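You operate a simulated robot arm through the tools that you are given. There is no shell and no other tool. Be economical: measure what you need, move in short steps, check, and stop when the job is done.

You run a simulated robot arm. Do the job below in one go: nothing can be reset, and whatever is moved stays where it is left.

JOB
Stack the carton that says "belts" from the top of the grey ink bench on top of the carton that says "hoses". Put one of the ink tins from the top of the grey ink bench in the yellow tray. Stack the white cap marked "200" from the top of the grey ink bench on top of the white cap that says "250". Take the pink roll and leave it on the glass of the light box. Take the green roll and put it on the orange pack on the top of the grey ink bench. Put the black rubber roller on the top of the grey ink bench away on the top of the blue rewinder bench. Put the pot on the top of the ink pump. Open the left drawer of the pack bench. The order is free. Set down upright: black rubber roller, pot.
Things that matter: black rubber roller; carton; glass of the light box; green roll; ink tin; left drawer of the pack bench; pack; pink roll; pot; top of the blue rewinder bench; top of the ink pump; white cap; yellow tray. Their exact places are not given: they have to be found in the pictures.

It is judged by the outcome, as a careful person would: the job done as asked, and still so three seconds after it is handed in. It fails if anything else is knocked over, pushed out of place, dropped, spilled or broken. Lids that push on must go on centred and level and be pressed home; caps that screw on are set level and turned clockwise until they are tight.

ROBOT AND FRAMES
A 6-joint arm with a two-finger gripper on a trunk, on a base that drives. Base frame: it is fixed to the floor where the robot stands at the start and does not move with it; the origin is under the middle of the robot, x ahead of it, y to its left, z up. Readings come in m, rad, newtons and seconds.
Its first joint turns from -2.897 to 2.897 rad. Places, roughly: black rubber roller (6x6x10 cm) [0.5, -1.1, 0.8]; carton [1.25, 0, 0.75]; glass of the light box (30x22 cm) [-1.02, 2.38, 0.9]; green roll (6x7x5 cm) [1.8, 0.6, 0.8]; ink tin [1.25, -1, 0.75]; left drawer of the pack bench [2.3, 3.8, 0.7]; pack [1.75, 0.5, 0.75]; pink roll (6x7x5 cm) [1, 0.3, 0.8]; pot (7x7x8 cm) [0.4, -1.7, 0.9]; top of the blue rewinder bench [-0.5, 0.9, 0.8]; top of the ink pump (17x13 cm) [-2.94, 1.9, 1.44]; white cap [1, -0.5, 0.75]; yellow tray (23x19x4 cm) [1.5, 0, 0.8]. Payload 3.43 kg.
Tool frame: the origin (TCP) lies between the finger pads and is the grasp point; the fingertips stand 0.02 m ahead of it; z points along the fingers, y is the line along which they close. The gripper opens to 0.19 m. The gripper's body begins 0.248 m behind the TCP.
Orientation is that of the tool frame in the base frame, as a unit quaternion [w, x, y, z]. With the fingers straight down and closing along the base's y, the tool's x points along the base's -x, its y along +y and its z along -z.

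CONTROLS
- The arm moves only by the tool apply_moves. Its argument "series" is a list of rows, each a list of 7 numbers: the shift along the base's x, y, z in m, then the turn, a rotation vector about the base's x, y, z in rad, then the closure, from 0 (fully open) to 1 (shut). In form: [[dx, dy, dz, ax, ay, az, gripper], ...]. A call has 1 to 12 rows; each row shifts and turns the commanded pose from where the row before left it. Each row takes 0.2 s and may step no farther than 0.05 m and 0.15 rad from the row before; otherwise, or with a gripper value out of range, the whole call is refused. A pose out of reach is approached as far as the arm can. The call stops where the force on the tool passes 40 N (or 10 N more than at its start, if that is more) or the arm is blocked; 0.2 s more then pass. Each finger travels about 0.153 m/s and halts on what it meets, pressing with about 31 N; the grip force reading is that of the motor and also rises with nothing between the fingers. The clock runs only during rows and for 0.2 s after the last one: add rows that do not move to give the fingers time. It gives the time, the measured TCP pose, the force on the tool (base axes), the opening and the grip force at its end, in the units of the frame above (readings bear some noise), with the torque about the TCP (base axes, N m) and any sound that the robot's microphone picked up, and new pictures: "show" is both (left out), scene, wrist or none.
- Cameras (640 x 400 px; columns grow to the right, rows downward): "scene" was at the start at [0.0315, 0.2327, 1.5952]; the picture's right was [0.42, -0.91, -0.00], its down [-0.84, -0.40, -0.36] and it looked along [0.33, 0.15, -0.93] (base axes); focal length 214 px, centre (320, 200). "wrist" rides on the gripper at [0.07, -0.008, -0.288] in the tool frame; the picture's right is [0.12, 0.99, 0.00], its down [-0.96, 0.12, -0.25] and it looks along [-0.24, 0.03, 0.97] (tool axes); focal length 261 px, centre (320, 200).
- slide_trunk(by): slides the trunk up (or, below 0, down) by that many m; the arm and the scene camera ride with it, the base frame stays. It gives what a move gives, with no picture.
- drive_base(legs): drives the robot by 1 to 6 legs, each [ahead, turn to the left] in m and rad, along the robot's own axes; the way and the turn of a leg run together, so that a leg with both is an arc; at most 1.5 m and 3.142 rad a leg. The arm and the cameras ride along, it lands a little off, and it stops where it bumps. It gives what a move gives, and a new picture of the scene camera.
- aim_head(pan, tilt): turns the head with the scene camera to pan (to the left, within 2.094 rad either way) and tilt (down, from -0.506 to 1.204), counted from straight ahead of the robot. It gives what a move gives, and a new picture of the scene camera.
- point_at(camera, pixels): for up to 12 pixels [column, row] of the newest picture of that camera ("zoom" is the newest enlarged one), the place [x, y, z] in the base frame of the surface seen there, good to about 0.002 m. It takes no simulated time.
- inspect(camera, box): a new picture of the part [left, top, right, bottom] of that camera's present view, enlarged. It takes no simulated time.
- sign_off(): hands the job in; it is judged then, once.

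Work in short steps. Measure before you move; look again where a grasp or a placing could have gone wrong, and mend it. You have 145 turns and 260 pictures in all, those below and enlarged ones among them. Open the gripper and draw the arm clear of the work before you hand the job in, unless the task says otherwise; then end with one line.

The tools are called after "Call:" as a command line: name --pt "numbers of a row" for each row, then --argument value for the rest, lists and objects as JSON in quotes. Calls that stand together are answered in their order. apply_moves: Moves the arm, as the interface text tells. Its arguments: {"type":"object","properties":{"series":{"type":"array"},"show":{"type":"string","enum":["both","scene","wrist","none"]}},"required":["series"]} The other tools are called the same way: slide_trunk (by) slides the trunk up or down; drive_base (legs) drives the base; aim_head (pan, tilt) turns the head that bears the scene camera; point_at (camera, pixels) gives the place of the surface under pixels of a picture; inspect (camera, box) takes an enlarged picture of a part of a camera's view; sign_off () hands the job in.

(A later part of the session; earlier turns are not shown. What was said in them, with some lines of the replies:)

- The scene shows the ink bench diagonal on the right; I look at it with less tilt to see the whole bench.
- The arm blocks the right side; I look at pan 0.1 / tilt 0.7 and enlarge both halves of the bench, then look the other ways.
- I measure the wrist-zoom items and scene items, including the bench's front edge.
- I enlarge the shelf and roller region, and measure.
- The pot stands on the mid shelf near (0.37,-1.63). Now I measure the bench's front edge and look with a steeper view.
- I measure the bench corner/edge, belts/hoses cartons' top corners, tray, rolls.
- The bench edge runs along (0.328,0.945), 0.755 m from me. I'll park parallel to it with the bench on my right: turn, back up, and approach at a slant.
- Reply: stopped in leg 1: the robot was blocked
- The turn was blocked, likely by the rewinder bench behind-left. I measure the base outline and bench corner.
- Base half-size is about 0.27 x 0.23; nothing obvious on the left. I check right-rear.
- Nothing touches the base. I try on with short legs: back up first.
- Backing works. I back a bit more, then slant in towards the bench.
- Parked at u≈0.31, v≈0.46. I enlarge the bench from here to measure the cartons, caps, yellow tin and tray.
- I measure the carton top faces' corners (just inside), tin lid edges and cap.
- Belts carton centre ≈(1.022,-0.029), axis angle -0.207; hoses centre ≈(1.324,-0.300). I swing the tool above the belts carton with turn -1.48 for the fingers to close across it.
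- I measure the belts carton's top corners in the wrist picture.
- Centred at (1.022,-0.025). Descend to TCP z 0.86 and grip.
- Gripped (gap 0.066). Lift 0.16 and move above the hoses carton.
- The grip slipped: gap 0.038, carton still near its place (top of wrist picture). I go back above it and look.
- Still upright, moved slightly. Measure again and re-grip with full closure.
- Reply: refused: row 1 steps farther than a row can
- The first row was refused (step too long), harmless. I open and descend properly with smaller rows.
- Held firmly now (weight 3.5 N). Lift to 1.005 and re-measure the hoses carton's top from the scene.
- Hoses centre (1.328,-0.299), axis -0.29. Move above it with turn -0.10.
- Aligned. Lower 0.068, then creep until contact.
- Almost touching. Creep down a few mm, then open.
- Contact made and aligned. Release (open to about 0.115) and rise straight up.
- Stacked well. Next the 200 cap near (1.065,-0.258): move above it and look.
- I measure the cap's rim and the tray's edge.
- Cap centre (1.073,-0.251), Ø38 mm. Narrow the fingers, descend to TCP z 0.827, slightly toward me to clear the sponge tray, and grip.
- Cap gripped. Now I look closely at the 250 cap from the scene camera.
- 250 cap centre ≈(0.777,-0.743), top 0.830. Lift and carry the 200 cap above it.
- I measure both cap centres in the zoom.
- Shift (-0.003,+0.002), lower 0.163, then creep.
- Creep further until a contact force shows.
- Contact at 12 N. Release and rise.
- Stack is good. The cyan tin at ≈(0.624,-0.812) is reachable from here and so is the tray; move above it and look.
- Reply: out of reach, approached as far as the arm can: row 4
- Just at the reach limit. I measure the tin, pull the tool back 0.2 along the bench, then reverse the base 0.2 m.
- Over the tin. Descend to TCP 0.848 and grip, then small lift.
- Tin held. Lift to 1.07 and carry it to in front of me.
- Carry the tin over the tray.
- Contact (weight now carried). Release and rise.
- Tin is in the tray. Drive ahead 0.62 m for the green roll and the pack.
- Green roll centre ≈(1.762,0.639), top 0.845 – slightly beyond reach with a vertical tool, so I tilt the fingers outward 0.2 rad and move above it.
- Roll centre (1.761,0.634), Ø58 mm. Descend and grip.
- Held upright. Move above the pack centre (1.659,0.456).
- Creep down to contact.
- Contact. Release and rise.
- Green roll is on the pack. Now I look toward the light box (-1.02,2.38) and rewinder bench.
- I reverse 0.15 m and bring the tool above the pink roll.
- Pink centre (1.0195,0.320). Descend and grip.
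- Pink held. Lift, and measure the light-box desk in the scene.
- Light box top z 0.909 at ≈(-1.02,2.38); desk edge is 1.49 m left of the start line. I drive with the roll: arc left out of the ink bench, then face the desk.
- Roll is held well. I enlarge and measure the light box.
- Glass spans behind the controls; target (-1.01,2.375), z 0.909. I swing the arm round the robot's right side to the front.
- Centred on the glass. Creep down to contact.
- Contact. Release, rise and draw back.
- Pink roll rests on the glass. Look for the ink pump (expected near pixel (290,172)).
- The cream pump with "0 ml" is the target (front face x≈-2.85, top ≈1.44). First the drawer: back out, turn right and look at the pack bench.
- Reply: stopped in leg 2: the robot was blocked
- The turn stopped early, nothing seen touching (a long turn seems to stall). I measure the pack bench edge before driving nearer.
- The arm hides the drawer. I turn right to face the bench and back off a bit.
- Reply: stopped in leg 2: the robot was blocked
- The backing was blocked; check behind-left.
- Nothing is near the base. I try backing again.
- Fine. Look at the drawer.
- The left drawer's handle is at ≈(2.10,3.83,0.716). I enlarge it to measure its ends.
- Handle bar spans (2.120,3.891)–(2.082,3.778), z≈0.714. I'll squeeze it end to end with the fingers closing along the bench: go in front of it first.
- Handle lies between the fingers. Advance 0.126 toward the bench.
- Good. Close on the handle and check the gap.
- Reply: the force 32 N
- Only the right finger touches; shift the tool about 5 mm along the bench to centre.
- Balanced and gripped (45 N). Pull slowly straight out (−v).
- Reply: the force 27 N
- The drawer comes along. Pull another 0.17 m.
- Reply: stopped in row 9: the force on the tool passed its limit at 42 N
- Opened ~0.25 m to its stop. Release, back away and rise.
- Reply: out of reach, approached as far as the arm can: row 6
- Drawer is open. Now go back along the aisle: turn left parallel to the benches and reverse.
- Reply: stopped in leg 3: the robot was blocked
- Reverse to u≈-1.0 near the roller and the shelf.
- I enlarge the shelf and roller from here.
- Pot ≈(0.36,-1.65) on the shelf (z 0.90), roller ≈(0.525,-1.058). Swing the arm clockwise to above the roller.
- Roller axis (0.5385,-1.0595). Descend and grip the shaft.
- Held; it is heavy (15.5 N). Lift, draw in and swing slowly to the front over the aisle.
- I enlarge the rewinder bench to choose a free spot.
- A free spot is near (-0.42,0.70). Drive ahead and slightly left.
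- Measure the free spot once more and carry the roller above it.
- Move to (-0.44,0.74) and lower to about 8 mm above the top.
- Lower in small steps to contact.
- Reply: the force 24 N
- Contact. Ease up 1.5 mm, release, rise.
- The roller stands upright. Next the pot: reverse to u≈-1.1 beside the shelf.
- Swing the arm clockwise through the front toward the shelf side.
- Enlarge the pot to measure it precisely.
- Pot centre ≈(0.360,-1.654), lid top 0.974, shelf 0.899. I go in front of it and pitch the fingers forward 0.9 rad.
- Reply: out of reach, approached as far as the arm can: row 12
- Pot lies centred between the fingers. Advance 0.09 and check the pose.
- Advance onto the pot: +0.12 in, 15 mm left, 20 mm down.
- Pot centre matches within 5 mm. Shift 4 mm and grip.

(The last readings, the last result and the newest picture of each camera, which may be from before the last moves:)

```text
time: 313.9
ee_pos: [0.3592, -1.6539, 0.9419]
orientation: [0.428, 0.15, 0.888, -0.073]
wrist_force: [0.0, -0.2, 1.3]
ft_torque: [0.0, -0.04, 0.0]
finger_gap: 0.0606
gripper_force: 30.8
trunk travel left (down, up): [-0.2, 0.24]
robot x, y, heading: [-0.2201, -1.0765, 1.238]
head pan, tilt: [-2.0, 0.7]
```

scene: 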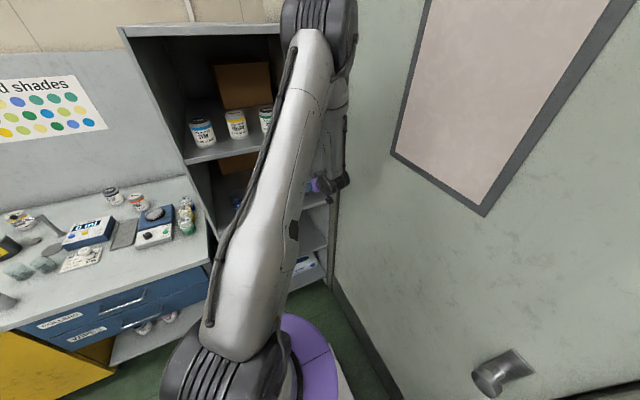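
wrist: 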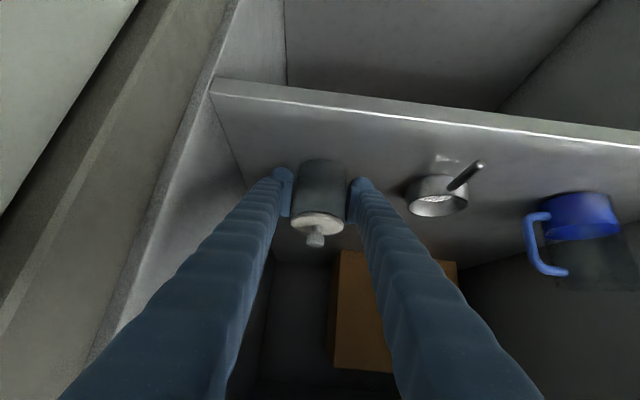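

Gripped (gap 0.061). Lift 4 cm and retreat straight out.

Call:
apply_moves --pt "0 0 0.01 0 0 0 1" --pt "0 0 0.015 0 0 0 1" --pt "0 0 0.02 0 0 0 1" --pt "-0.03 0.0104 0.01 0 0 0 1" --pt "-0.04 0.0139 0 0 0 0 1" --pt "-0.04 0.0139 0 0 0 0 1" --pt "-0.04 0.0139 0 0 0 0 1" --pt "-0.03 0.0104 0 0 0 0 1" --pt "0 0 0 0 0 0 1"

```text
time: 315.9
ee_pos: [0.1772, -1.5893, 0.9971]
orientation: [0.429, 0.15, 0.888, -0.073]
wrist_force: [0.1, 0.4, 0.0]
ft_torque: [-0.01, -0.03, 0.01]
finger_gap: 0.0603
gripper_force: 30.5
trunk travel left (down, up): [-0.2, 0.24]
robot x, y, heading: [-0.2223, -1.0724, 1.238]
head pan, tilt: [-2.0, 0.7]
```

scene: 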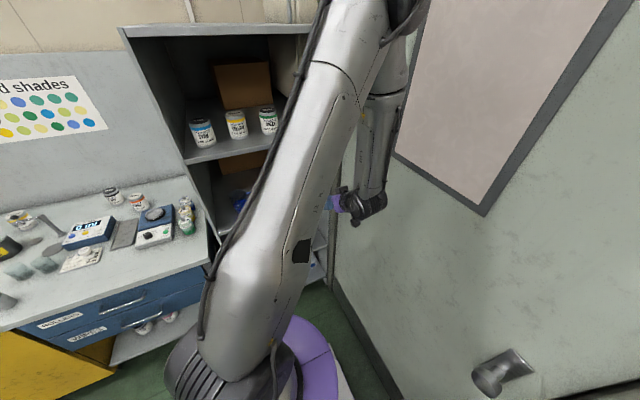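
wrist: 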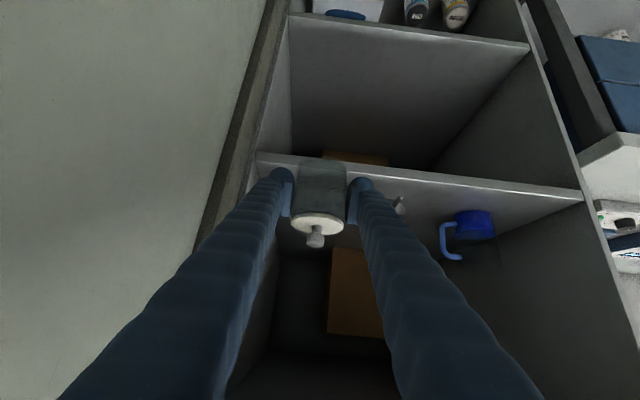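

Pot held upright. Drive straight ahead 0.7 m clear of the shelf.

Call:
drive_base --legs '[[0.7, 0.0]]'

Call:
drive_base --legs '[[0.0, 1.1]]'

Call:
aim_head --pan 0.3 --tilt 0.4

```text
time: 321.0
ee_pos: [0.4092, -0.9282, 0.9967]
orientation: [0.429, 0.148, 0.888, -0.072]
wrist_force: [-0.6, -0.7, 0.2]
ft_torque: [0.05, 0.0, -0.01]
finger_gap: 0.0608
gripper_force: 31.1
trunk travel left (down, up): [-0.2, 0.24]
robot x, y, heading: [0.0144, -0.4173, 1.238]
head pan, tilt: [-2.0, 0.7]
```

scene: 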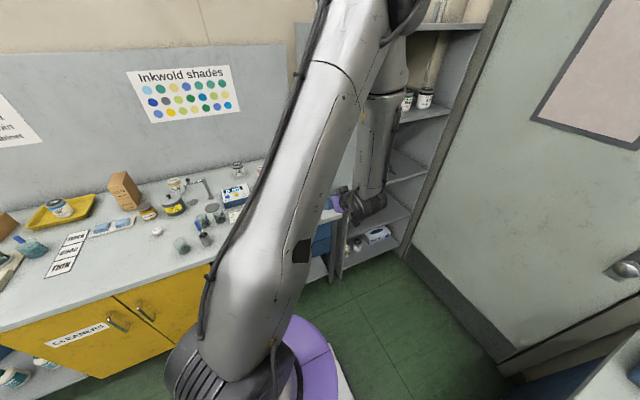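

```text
time: 325.6
ee_pos: [0.6497, -0.2824, 0.9973]
orientation: [0.4, -0.347, 0.832, 0.166]
wrist_force: [-0.1, -0.2, -0.8]
ft_torque: [0.0, -0.03, 0.01]
finger_gap: 0.0603
gripper_force: 30.7
trunk travel left (down, up): [-0.2, 0.24]
robot x, y, heading: [-0.0236, -0.4569, 2.351]
head pan, tilt: [-2.0, 0.7]
```

scene: 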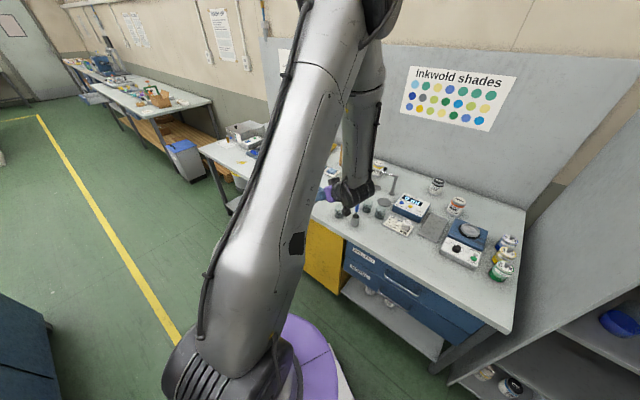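

```text
time: 327.8
ee_pos: [0.6514, -0.2831, 0.9977]
orientation: [0.402, -0.347, 0.831, 0.167]
wrist_force: [0.2, -0.1, -0.4]
ft_torque: [-0.01, 0.0, -0.01]
finger_gap: 0.0605
gripper_force: 30.8
trunk travel left (down, up): [-0.2, 0.24]
robot x, y, heading: [-0.0245, -0.4553, 2.353]
head pan, tilt: [0.3, 0.4]
```

scene: 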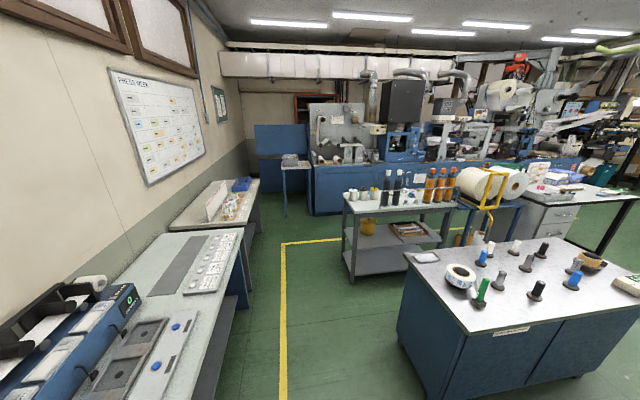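

I measure the lane: press base, bottle cart, side table, pump.

Call:
point_at --camera "scene" --pixels '[[350, 212], [316, 212], [395, 205], [352, 282], [440, 245], [287, 215], [262, 205], [240, 305], [377, 122], [315, 185], [405, 262], [250, 250]]'

Call:
inspect --camera "scene" --box '[290, 80, 450, 180]'

```text
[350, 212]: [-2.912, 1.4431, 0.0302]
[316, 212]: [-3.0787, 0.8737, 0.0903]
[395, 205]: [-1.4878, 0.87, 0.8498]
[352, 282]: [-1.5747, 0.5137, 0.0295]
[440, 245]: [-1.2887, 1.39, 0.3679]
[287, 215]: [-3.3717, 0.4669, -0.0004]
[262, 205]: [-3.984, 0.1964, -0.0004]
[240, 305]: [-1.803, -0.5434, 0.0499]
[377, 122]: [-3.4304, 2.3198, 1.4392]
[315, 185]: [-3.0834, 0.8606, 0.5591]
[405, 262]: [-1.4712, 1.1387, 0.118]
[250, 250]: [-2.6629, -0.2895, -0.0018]
```

```text
4.00 times, centred on (370, 130) of scene
```

zoom: 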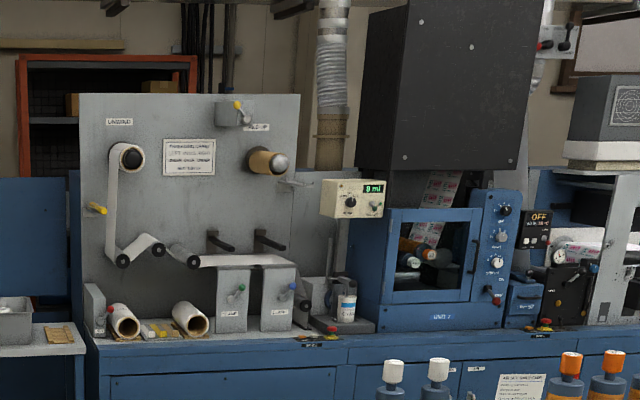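

The lane u≈-0.55 is free to the press. Raise the trunk fully and swing the pot to the front of the robot.

Call:
slide_trunk --by 0.2

Call:
apply_moves --pt "-0.0137 0.0463 0 0 0 0.07 1" --pt "-0.0169 0.0453 0 0 0 0.07 1" --pt "-0.02 0.044 0 0 0 0.07 1" --pt "-0.023 0.0425 0 0 0 0.07 1" --pt "-0.0259 0.0408 0 0 0 0.07 1" --pt "-0.0287 0.0388 0 0 0 0.07 1" --pt "-0.0313 0.0368 0 0 0 0.07 1" --pt "-0.0338 0.0345 0 0 0 0.07 1" --pt "-0.0362 0.032 0 0 0 0.07 1" --pt "-0.0383 0.0294 0 0 0 0.07 1" --pt "-0.0403 0.0266 0 0 0 0.07 1" --pt "-0.0421 0.0238 0 0 0 0.07 1" --show "none"

Call:
apply_moves --pt "-0.0436 0.0208 0 0 0 0.07 1" --pt "-0.045 0.0177 0 0 0 0.07 1" --pt "-0.0461 0.0145 0 0 0 0.07 1" --pt "-0.047 0.0112 0 0 0 0.07 1" --pt "-0.0476 0.0079 0 0 0 0.07 1" --pt "-0.0481 0.0046 0 0 0 0.07 1" --pt "-0.0483 0.0012 0 0 0 0.07 1" --pt "-0.0483 -0.0022 0 0 0 0.07 1" --pt "-0.048 -0.0056 0 0 0 0.07 1" --pt "-0.0475 -0.0089 0 0 0 0.07 1" --pt "-0.0467 -0.0122 0 0 0 0.07 1" --pt "-0.0458 -0.0155 0 0 0 0.07 1" --show "wrist"

```text
time: 329.9
ee_pos: [0.6511, -0.2826, 1.1977]
orientation: [0.401, -0.347, 0.831, 0.167]
wrist_force: [0.3, -0.9, -0.2]
ft_torque: [0.0, -0.02, -0.02]
finger_gap: 0.0606
gripper_force: 31.2
trunk travel left (down, up): [-0.4, 0.04]
robot x, y, heading: [-0.0196, -0.4578, 2.354]
head pan, tilt: [0.3, 0.4]
```

```text
time: 332.6
ee_pos: [0.2985, 0.1589, 1.1967]
orientation: [-0.299, 0.656, -0.618, -0.315]
wrist_force: [0.0, 0.4, -1.1]
ft_torque: [0.0, -0.06, -0.02]
finger_gap: 0.0604
gripper_force: 31.1
trunk travel left (down, up): [-0.4, 0.04]
robot x, y, heading: [-0.022, -0.4564, 2.351]
head pan, tilt: [0.3, 0.4]
```

```text
time: 335.1
ee_pos: [-0.2635, 0.1936, 1.201]
orientation: [-0.139, 0.852, -0.296, -0.409]
wrist_force: [0.1, -0.2, 0.1]
ft_torque: [-0.01, -0.03, -0.07]
finger_gap: 0.0606
gripper_force: 31.2
trunk travel left (down, up): [-0.4, 0.04]
robot x, y, heading: [-0.0219, -0.4511, 2.356]
head pan, tilt: [0.3, 0.4]
```

wrist: 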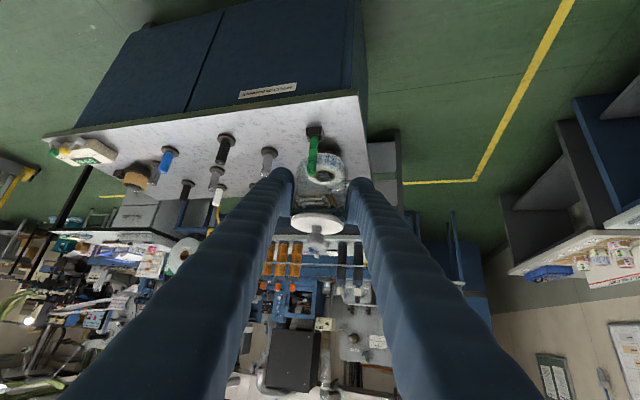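

Turn left to face the press lane and drive 2.0 m.

Call:
drive_base --legs '[[0.0, 0.49]]'

Call:
drive_base --legs '[[1.0, 0.0], [1.0, 0.0]]'

```text
time: 337.6
ee_pos: [-0.5454, 0.0006, 1.2022]
orientation: [-0.027, 0.901, -0.078, -0.427]
wrist_force: [0.5, -0.7, 0.2]
ft_torque: [-0.02, 0.0, 0.01]
finger_gap: 0.0604
gripper_force: 31.3
trunk travel left (down, up): [-0.4, 0.04]
robot x, y, heading: [-0.0155, -0.4312, 2.852]
head pan, tilt: [0.3, 0.4]
```

scene: 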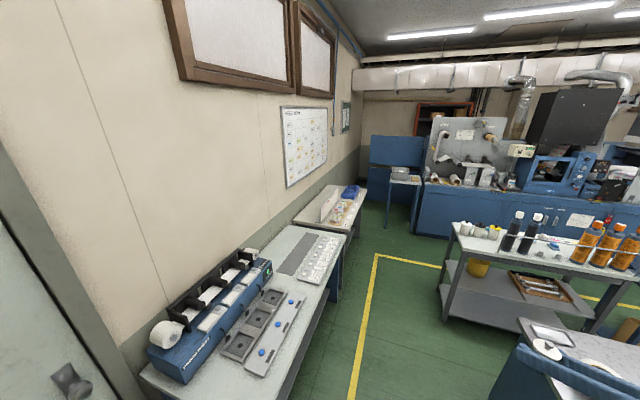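

```text
time: 351.2
ee_pos: [-2.4549, 0.5832, 1.203]
orientation: [-0.029, 0.9, -0.083, -0.427]
wrist_force: [-0.2, 0.7, -0.3]
ft_torque: [-0.02, -0.03, -0.02]
finger_gap: 0.0603
gripper_force: 31.3
trunk travel left (down, up): [-0.4, 0.04]
robot x, y, heading: [-1.9271, 0.145, 2.841]
head pan, tilt: [0.3, 0.4]
```

scene: 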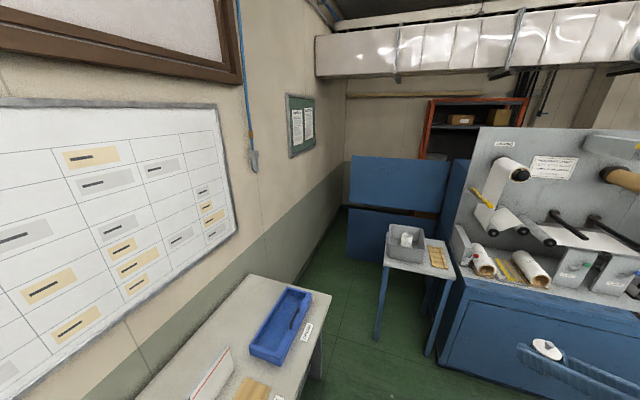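

At v≈-1.87. Look right to check the lane behind the bottle cart.

Call:
aim_head --pan -0.9 --tilt 0.5

Call:
point_at --camera "scene" --pixels '[[320, 380], [380, 320], [200, 330], [150, 250], [450, 300], [520, 330], [300, 250], [250, 200]]'

```text
time: 352.6
ee_pos: [-2.4549, 0.5829, 1.2039]
orientation: [-0.029, 0.9, -0.083, -0.427]
wrist_force: [0.4, -0.3, -0.1]
ft_torque: [0.01, 0.0, 0.03]
finger_gap: 0.0604
gripper_force: 30.5
trunk travel left (down, up): [-0.4, 0.04]
robot x, y, heading: [-1.9277, 0.1468, 2.842]
head pan, tilt: [-0.901, 0.499]
```

scene: 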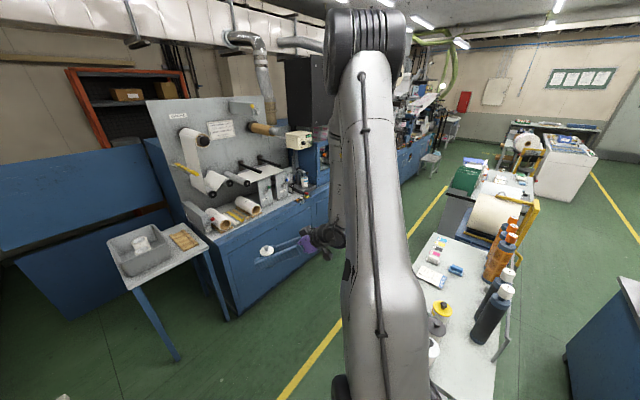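

```text
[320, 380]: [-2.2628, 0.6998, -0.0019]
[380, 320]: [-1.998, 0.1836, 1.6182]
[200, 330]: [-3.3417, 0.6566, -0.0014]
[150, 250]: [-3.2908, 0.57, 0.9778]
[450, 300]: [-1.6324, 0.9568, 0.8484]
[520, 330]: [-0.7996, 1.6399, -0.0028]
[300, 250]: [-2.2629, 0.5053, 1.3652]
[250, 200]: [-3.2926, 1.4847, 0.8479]
```

Call:
point_at --camera "scene" --pixels '[[178, 358], [228, 318], [412, 275], [438, 237], [430, 380], [290, 140], [340, 318]]'

Call:
drive_base --legs '[[0.55, -0.7]]'

```text
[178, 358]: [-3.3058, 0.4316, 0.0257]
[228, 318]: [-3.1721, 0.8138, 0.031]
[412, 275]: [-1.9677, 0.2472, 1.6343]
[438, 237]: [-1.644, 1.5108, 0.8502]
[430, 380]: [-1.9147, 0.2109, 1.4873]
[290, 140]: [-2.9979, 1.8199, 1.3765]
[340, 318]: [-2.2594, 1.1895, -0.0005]
```

```text
time: 356.8
ee_pos: [-2.4575, 1.1544, 1.2036]
orientation: [-0.18, 0.811, -0.398, -0.389]
wrist_force: [0.2, 0.2, -0.2]
ft_torque: [0.02, 0.0, 0.01]
finger_gap: 0.0605
gripper_force: 31.2
trunk travel left (down, up): [-0.4, 0.04]
robot x, y, heading: [-2.3737, 0.4711, 2.117]
head pan, tilt: [-0.901, 0.499]
```

scene: 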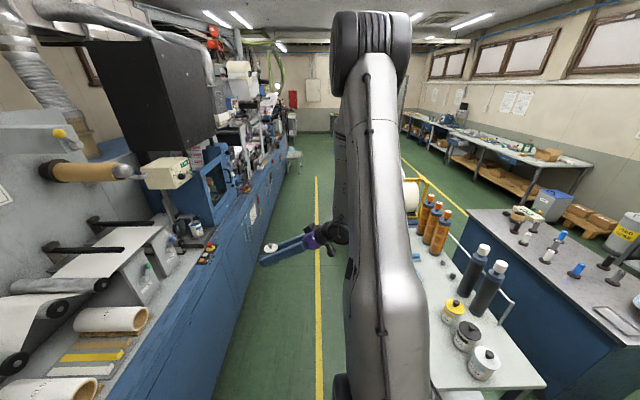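

Continue the arc to stand parallel to the press beside the pump.

Call:
drive_base --legs '[[0.5, -0.6], [0.4, -0.28]]'

Call:
aim_head --pan 0.9 --tilt 0.3

Call:
inspect --camera "scene" --box '[200, 100, 440, 250]'

```text
time: 363.6
ee_pos: [-1.9323, 1.8449, 1.2031]
orientation: [0.329, -0.562, 0.708, 0.274]
wrist_force: [0.1, 1.0, -0.8]
ft_torque: [-0.01, 0.01, -0.05]
finger_gap: 0.0604
gripper_force: 31.0
trunk travel left (down, up): [-0.4, 0.04]
robot x, y, heading: [-2.4238, 1.3543, 1.23]
head pan, tilt: [-0.901, 0.499]
```

scene: 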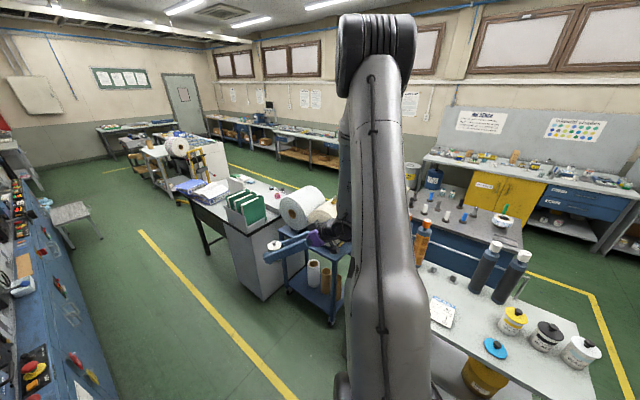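

```text
time: 365.4
ee_pos: [-1.9325, 1.8441, 1.2052]
orientation: [0.329, -0.561, 0.708, 0.273]
wrist_force: [0.1, -0.4, -0.6]
ft_torque: [-0.03, -0.01, -0.01]
finger_gap: 0.0605
gripper_force: 30.9
trunk travel left (down, up): [-0.4, 0.04]
robot x, y, heading: [-2.4282, 1.3539, 1.229]
head pan, tilt: [0.901, 0.3]
```

scene: 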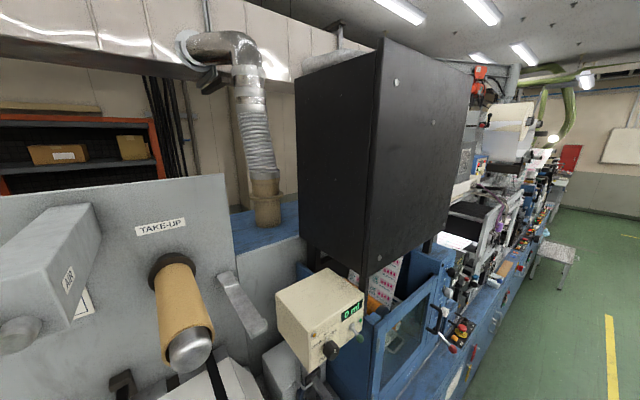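

```text
2.67 times, centred on (320, 175) of scene
```

zoom: 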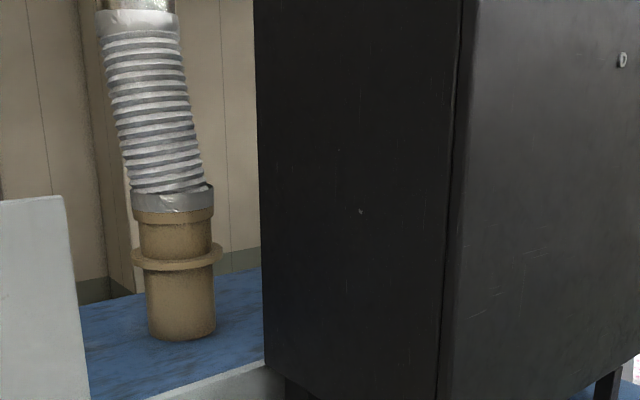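

Pump top is the cream box at (320,295). Measure its corners and neighbours.

Call:
inspect --camera "scene" --box '[240, 240, 400, 340]'

Call:
point_at --camera "zoom" --pixels '[[150, 195], [335, 115], [480, 195], [300, 285], [315, 200], [240, 170], [400, 200], [330, 160], [300, 240], [290, 60], [460, 60], [100, 300]]'

```text
4.00 times, centred on (320, 290) of scene
```

zoom: 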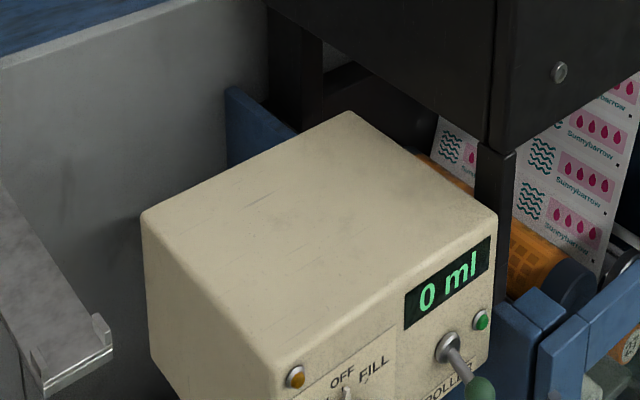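

```text
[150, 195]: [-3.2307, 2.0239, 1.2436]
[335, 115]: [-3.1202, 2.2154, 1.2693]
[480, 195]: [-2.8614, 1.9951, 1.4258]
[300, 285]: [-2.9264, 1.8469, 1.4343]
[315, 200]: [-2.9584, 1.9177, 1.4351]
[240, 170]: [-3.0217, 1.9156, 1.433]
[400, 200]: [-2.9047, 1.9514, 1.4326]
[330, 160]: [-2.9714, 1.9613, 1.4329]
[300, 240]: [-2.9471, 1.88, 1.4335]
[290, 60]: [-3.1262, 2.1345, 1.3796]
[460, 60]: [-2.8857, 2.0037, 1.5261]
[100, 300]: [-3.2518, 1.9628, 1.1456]
```

Pump top centre ≈(-2.95,1.905), z 1.434; a black box hangs right behind-right of it (edge u≈0.93). Raise the pot and swing it left toward the pump.

Call:
slide_trunk --by 0.04

Call:
apply_moves --pt "0 0 0.048 0 0 0 1" --pt "0 0 0.048 0 0 0 1" --pt "0 0 0.048 0 0 0 1" --pt "0 0 0.048 0 0 0 1" --pt "0 0 0.048 0 0 0 1" --pt "0 0 0.048 0 0 0 1" --pt "0 0 0.03 0 0 0 1" --pt "-0.0355 0.0332 0 0 0 0.0656 1" --pt "-0.0378 0.0306 0 0 0 0.0656 1" --pt "-0.0398 0.0279 0 0 0 0.0656 1" --pt "-0.0416 0.0251 0 0 0 0.0656 1" --pt "-0.0433 0.0221 0 0 0 0.0656 1" --show "none"

Call:
apply_moves --pt "-0.0447 0.019 0 0 0 0.0656 1" --pt "-0.046 0.0158 0 0 0 0.0656 1" --pt "-0.047 0.0126 0 0 0 0.0656 1" --pt "-0.0477 0.0093 0 0 0 0.0656 1" --pt "-0.0482 0.0059 0 0 0 0.0656 1" --pt "-0.0485 0.0025 0 0 0 0.0656 1" --pt "-0.0486 -0.0009 0 0 0 0.0656 1" --pt "-0.0484 -0.0043 0 0 0 0.0656 1" --pt "-0.048 -0.0077 0 0 0 0.0656 1" --show "both"

```text
time: 366.2
ee_pos: [-1.9325, 1.8437, 1.2444]
orientation: [0.329, -0.562, 0.708, 0.274]
wrist_force: [0.0, 0.0, -0.9]
ft_torque: [0.02, -0.01, 0.0]
finger_gap: 0.0605
gripper_force: 31.1
trunk travel left (down, up): [-0.44, 0.0]
robot x, y, heading: [-2.4284, 1.3539, 1.227]
head pan, tilt: [0.901, 0.3]
```

```text
time: 368.8
ee_pos: [-2.1305, 1.9838, 1.5611]
orientation: [-0.279, 0.67, -0.606, -0.324]
wrist_force: [-1.0, 0.4, -0.5]
ft_torque: [0.01, -0.02, 0.01]
finger_gap: 0.0603
gripper_force: 31.0
trunk travel left (down, up): [-0.44, 0.0]
robot x, y, heading: [-2.4296, 1.353, 1.236]
head pan, tilt: [0.901, 0.3]
```

```text
time: 370.8
ee_pos: [-2.5591, 2.034, 1.5613]
orientation: [-0.175, 0.817, -0.386, -0.391]
wrist_force: [0.2, -0.1, 0.6]
ft_torque: [0.0, -0.02, -0.02]
finger_gap: 0.0605
gripper_force: 30.8
trunk travel left (down, up): [-0.44, 0.0]
robot x, y, heading: [-2.4231, 1.3501, 1.232]
head pan, tilt: [0.901, 0.3]
```

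scene: 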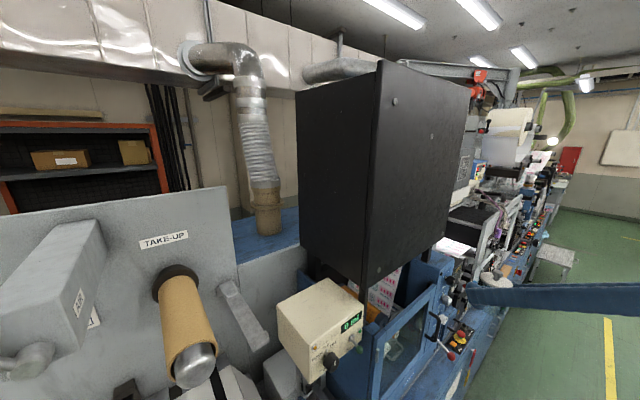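
wrist: 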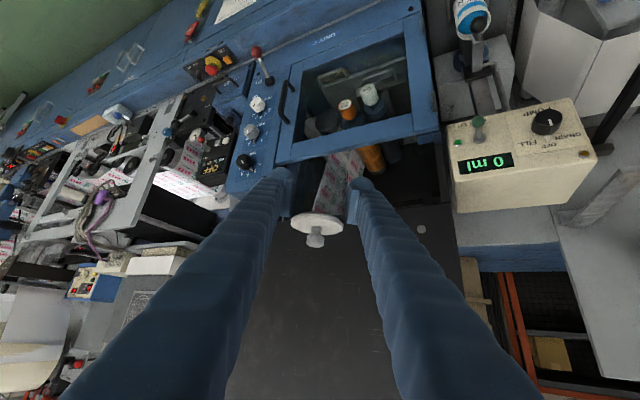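

Check the black box's front-left edge and the pump's top in this view.

Call:
point_at --camera "scene" --pixels '[[370, 270], [360, 270], [375, 200], [420, 220], [325, 300], [303, 343], [360, 312], [328, 283], [280, 308], [205, 360], [245, 310]]'

```text
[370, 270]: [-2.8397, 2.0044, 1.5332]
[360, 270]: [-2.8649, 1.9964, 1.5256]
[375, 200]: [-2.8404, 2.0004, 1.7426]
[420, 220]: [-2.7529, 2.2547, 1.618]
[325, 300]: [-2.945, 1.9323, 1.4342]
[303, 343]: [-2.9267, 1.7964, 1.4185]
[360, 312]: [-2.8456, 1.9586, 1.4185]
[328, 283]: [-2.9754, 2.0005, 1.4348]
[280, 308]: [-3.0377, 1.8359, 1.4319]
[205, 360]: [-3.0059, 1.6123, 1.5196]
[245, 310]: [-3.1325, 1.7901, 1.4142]
```

Pump top spans u 0.735–0.917, v -3.47…-3.33. Move to just in front of it, aligning the fingers toward the press.

Call:
apply_moves --pt "-0.0361 -0.0277 0 0 0 0.075 1" --pt "-0.0361 -0.0277 0 0 0 0.075 1" --pt "-0.0361 -0.0277 0 0 0 0.075 1" --pt "-0.0361 -0.0277 0 0 0 0.075 1" --pt "-0.0361 -0.0277 0 0 0 0.075 1" --pt "-0.0361 -0.0277 0 0 0 0.075 1" --pt "-0.0361 -0.0277 0 0 0 0.075 1" --pt "0 0 0 0 0 0 1"

```text
time: 372.6
ee_pos: [-2.8123, 1.8451, 1.5603]
orientation: [-0.066, 0.889, -0.16, -0.423]
wrist_force: [-0.3, 0.8, -1.2]
ft_torque: [0.0, -0.01, -0.02]
finger_gap: 0.0606
gripper_force: 30.9
trunk travel left (down, up): [-0.44, 0.0]
robot x, y, heading: [-2.4249, 1.3516, 1.23]
head pan, tilt: [0.901, 0.3]
```

scene: 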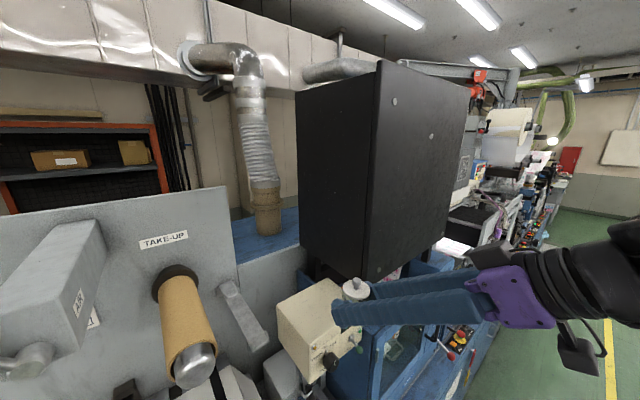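
wrist: 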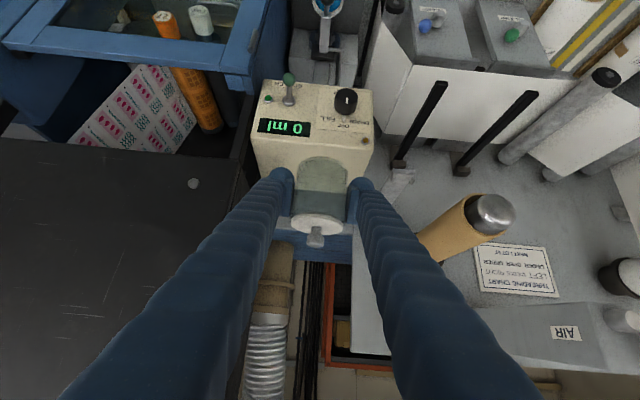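

Aligned. Move in 0.136 m and lower to ~1 cm above the top.

Call:
apply_moves --pt "-0.0428 0.0149 0 0 0 0 1" --pt "-0.0428 0.0149 0 0 0 0 1" --pt "-0.0428 0.0149 0 0 0 0 1" --pt "0 0 -0.035 0 0 0 1" --pt "0 0 -0.033 0 0 0 1" --pt "0 0 0 0 0 0 1" --show "wrist"

Call:
inspect --camera "scene" --box '[240, 240, 400, 340]'

```text
time: 374.0
ee_pos: [-2.9301, 1.8978, 1.5033]
orientation: [-0.075, 0.886, -0.166, -0.426]
wrist_force: [0.0, 0.2, -0.1]
ft_torque: [0.02, -0.01, -0.03]
finger_gap: 0.0604
gripper_force: 31.2
trunk travel left (down, up): [-0.44, 0.0]
robot x, y, heading: [-2.4316, 1.3548, 1.23]
head pan, tilt: [0.901, 0.3]
```

wrist: 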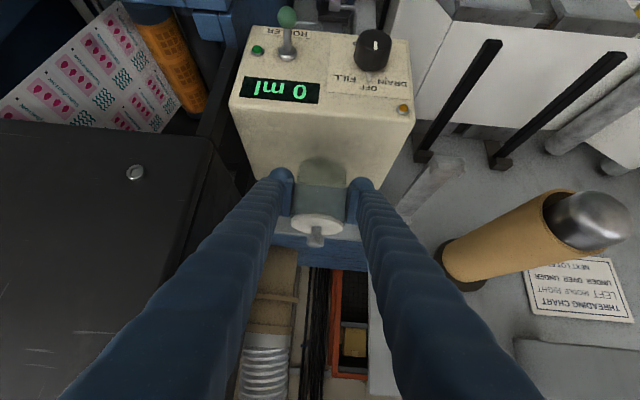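

```text
4.00 times, centred on (320, 290) of scene
```

zoom: 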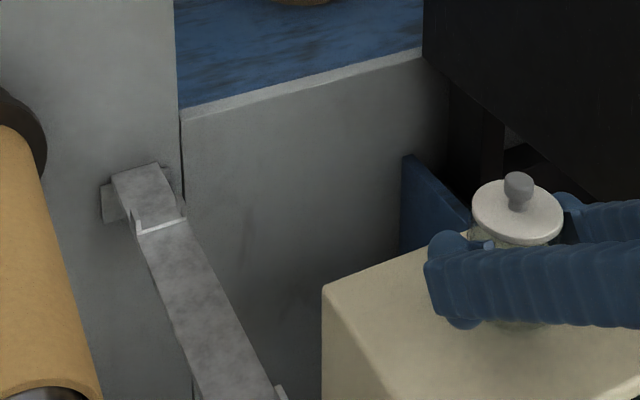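

The arm stopped slightly off the commanded pose; check with a still row, then lower a bit.

Call:
apply_moves --pt "0 0 0 0 0 0 1" --pt "0 0 -0.005 0 0 0 1" --pt "0 0 0 0 0 0 1" --show "none"

```text
time: 374.8
ee_pos: [-2.9295, 1.8979, 1.4927]
orientation: [-0.071, 0.887, -0.168, -0.424]
wrist_force: [-0.1, -0.3, -1.4]
ft_torque: [0.0, -0.01, -0.03]
finger_gap: 0.0605
gripper_force: 31.2
trunk travel left (down, up): [-0.44, 0.0]
robot x, y, heading: [-2.4287, 1.3501, 1.232]
head pan, tilt: [0.901, 0.3]
```

Call:
apply_moves --pt "0 0 -0.005 0 0 0 1" --pt "0 0 -0.004 0 0 0 1" --pt "0 0 -0.003 0 0 0 1" --pt "0 0 0 0 0 0 1" --show "none"

```text
time: 375.8
ee_pos: [-2.9291, 1.8954, 1.4784]
orientation: [-0.069, 0.888, -0.168, -0.423]
wrist_force: [0.3, -0.3, 3.5]
ft_torque: [0.09, -0.01, -0.05]
finger_gap: 0.0607
gripper_force: 31.0
trunk travel left (down, up): [-0.44, 0.0]
robot x, y, heading: [-2.4273, 1.3537, 1.23]
head pan, tilt: [0.901, 0.3]
```

First contact. Press 1.5 mm more and look.

Call:
apply_moves --pt "0 0 -0.0015 0 0 0 1" --pt "0 0 0 0 0 0 1" --show "wrist"

Call:
inspect --camera "scene" --box '[290, 250, 400, 319]'

```text
time: 376.4
ee_pos: [-2.9304, 1.8958, 1.4773]
orientation: [-0.069, 0.888, -0.167, -0.424]
wrist_force: [1.3, 3.0, 17.0]
ft_torque: [0.54, 0.22, -0.11]
finger_gap: 0.0607
gripper_force: 31.5
trunk travel left (down, up): [-0.44, 0.0]
robot x, y, heading: [-2.4233, 1.3484, 1.23]
head pan, tilt: [0.901, 0.3]
```

wrist: 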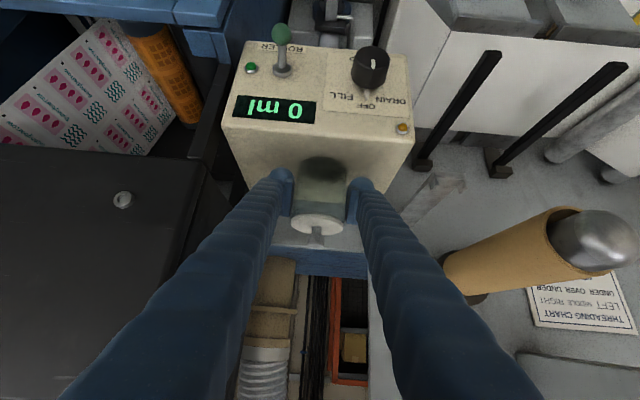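

```text
5.80 times, centred on (345, 284) of scene
```

zoom: 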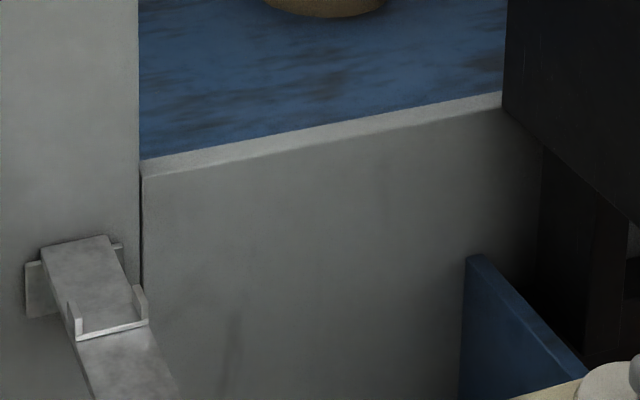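

Contact solid. Ease 1 mm, open, and back straight out.

Call:
apply_moves --pt "0 0 0.001 0 0 0 1" --pt "0 0 0 0 0 0 0.68" --pt "0 0 0 0 0 0 0.6" --pt "0 0 0 0 0 0 0.5" --pt "0 0 0 0 0 0 0.5" --show "wrist"

```text
time: 377.6
ee_pos: [-2.9301, 1.8948, 1.4783]
orientation: [-0.07, 0.888, -0.167, -0.422]
wrist_force: [0.5, 0.4, 0.1]
ft_torque: [0.04, 0.01, -0.03]
finger_gap: 0.095
gripper_force: 0.1
trunk travel left (down, up): [-0.44, 0.0]
robot x, y, heading: [-2.4289, 1.355, 1.23]
head pan, tilt: [0.901, 0.3]
```

wrist: 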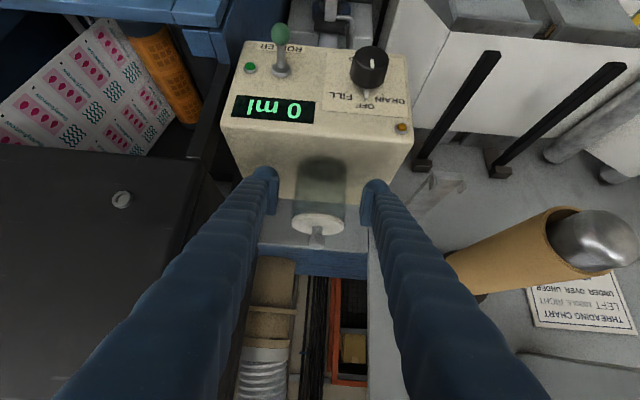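

Pot stands free. Back out along +v.

Call:
apply_moves --pt "0.0189 -0.0066 0.002 0 0 0 0.5" --pt "0.0283 -0.0098 0.003 0 0 0 0.5" --pt "0.0378 -0.0131 0.003 0 0 0 0.5" --pt "0.0378 -0.0131 0.003 0 0 0 0.5" --pt "0.0378 -0.0131 0 0 0 0 0.5" --pt "0 0 0 0 0 0 0.5"

Call:
inspect --camera "wrist" --box '[220, 100, 420, 225]'

```text
time: 379.0
ee_pos: [-2.7766, 1.8312, 1.4894]
orientation: [-0.066, 0.889, -0.161, -0.423]
wrist_force: [0.8, -0.3, 0.0]
ft_torque: [-0.05, 0.01, 0.01]
finger_gap: 0.095
gripper_force: 0.1
trunk travel left (down, up): [-0.44, 0.0]
robot x, y, heading: [-2.425, 1.3514, 1.228]
head pan, tilt: [0.901, 0.3]
```

scene: 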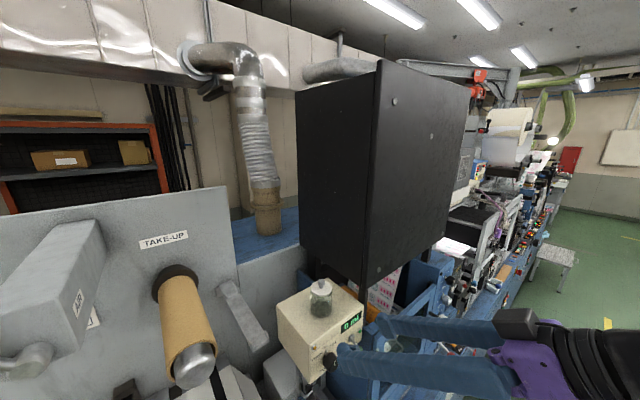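
wrist: 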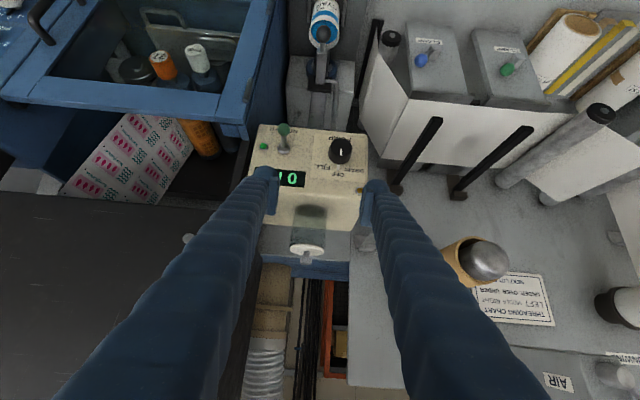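

```text
3.20 times, centred on (320, 162) of wrist
```

zoom: 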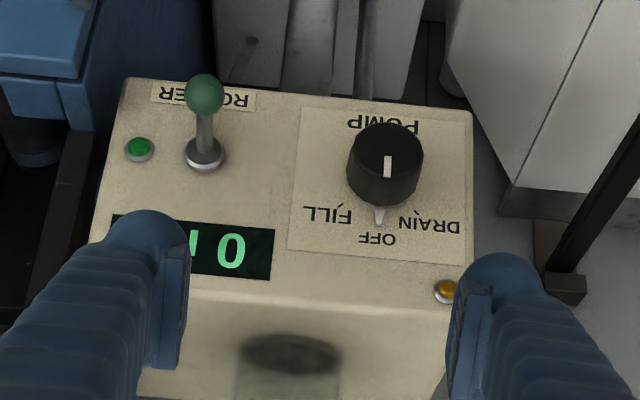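

Pot is upright on the pump. Draw the arm clear.

Call:
apply_moves --pt "0.0361 0.0277 0 0 0 -0.07 0.5" --pt "0.0361 0.0277 0 0 0 -0.07 0.5" --pt "0.0361 0.0277 0 0 0 -0.07 0.5" --pt "0.0361 0.0277 0 0 0 -0.07 0.5" --pt "0.0361 0.0277 0 0 0 -0.07 0.5" --pt "0.0361 0.0277 0 0 0 -0.07 0.5" --pt "0.048 0.0077 0 0 0 -0.07 0.5" --pt "0.048 0.004 0 0 0 -0.07 0.5" --show "scene"

Call:
inspect --camera "scene" --box '[260, 250, 380, 325]'

```text
time: 380.8
ee_pos: [-2.4623, 2.0101, 1.4888]
orientation: [-0.18, 0.811, -0.4, -0.388]
wrist_force: [0.2, -0.3, 0.2]
ft_torque: [-0.03, 0.0, 0.05]
finger_gap: 0.095
gripper_force: 0.1
trunk travel left (down, up): [-0.44, 0.0]
robot x, y, heading: [-2.4274, 1.3557, 1.231]
head pan, tilt: [0.901, 0.3]
```

scene: 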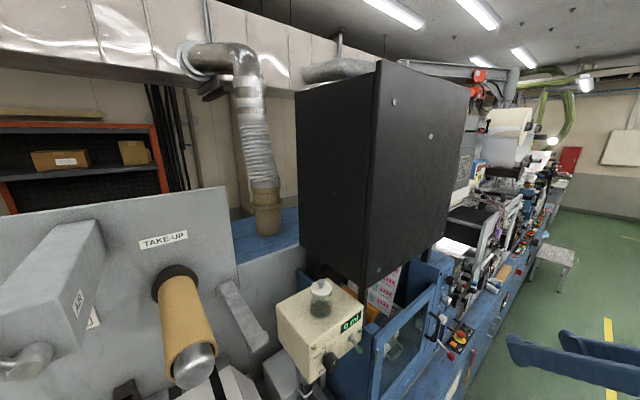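

```text
5.33 times, centred on (320, 288) of scene
```

zoom: 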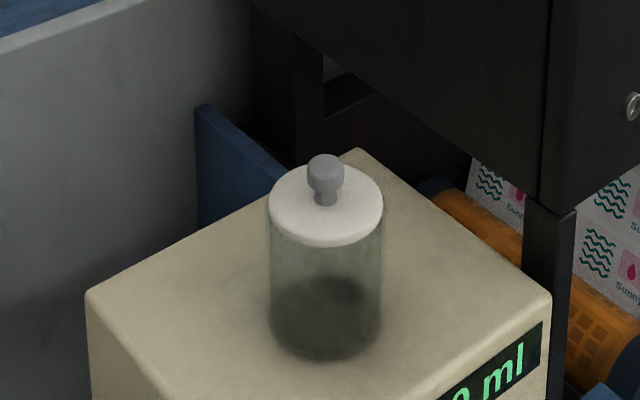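

The pot stands upright with its lid on, on the pump top; the gripper is open and clear. All the tasks are done, so I hand in.

Call:
sign_off

```text
The job is handed in.
```

All eight tasks are done and handed in; after each one I checked the pictures, but I did not recheck the earlier ones just before handing in. The cyan tin went in the yellow tray. On the first grip the "belts" carton slipped and shifted about 1 cm, still upright, before I re-gripped and stacked it. The base reported being blocked four times, but I saw nothing it had touched.
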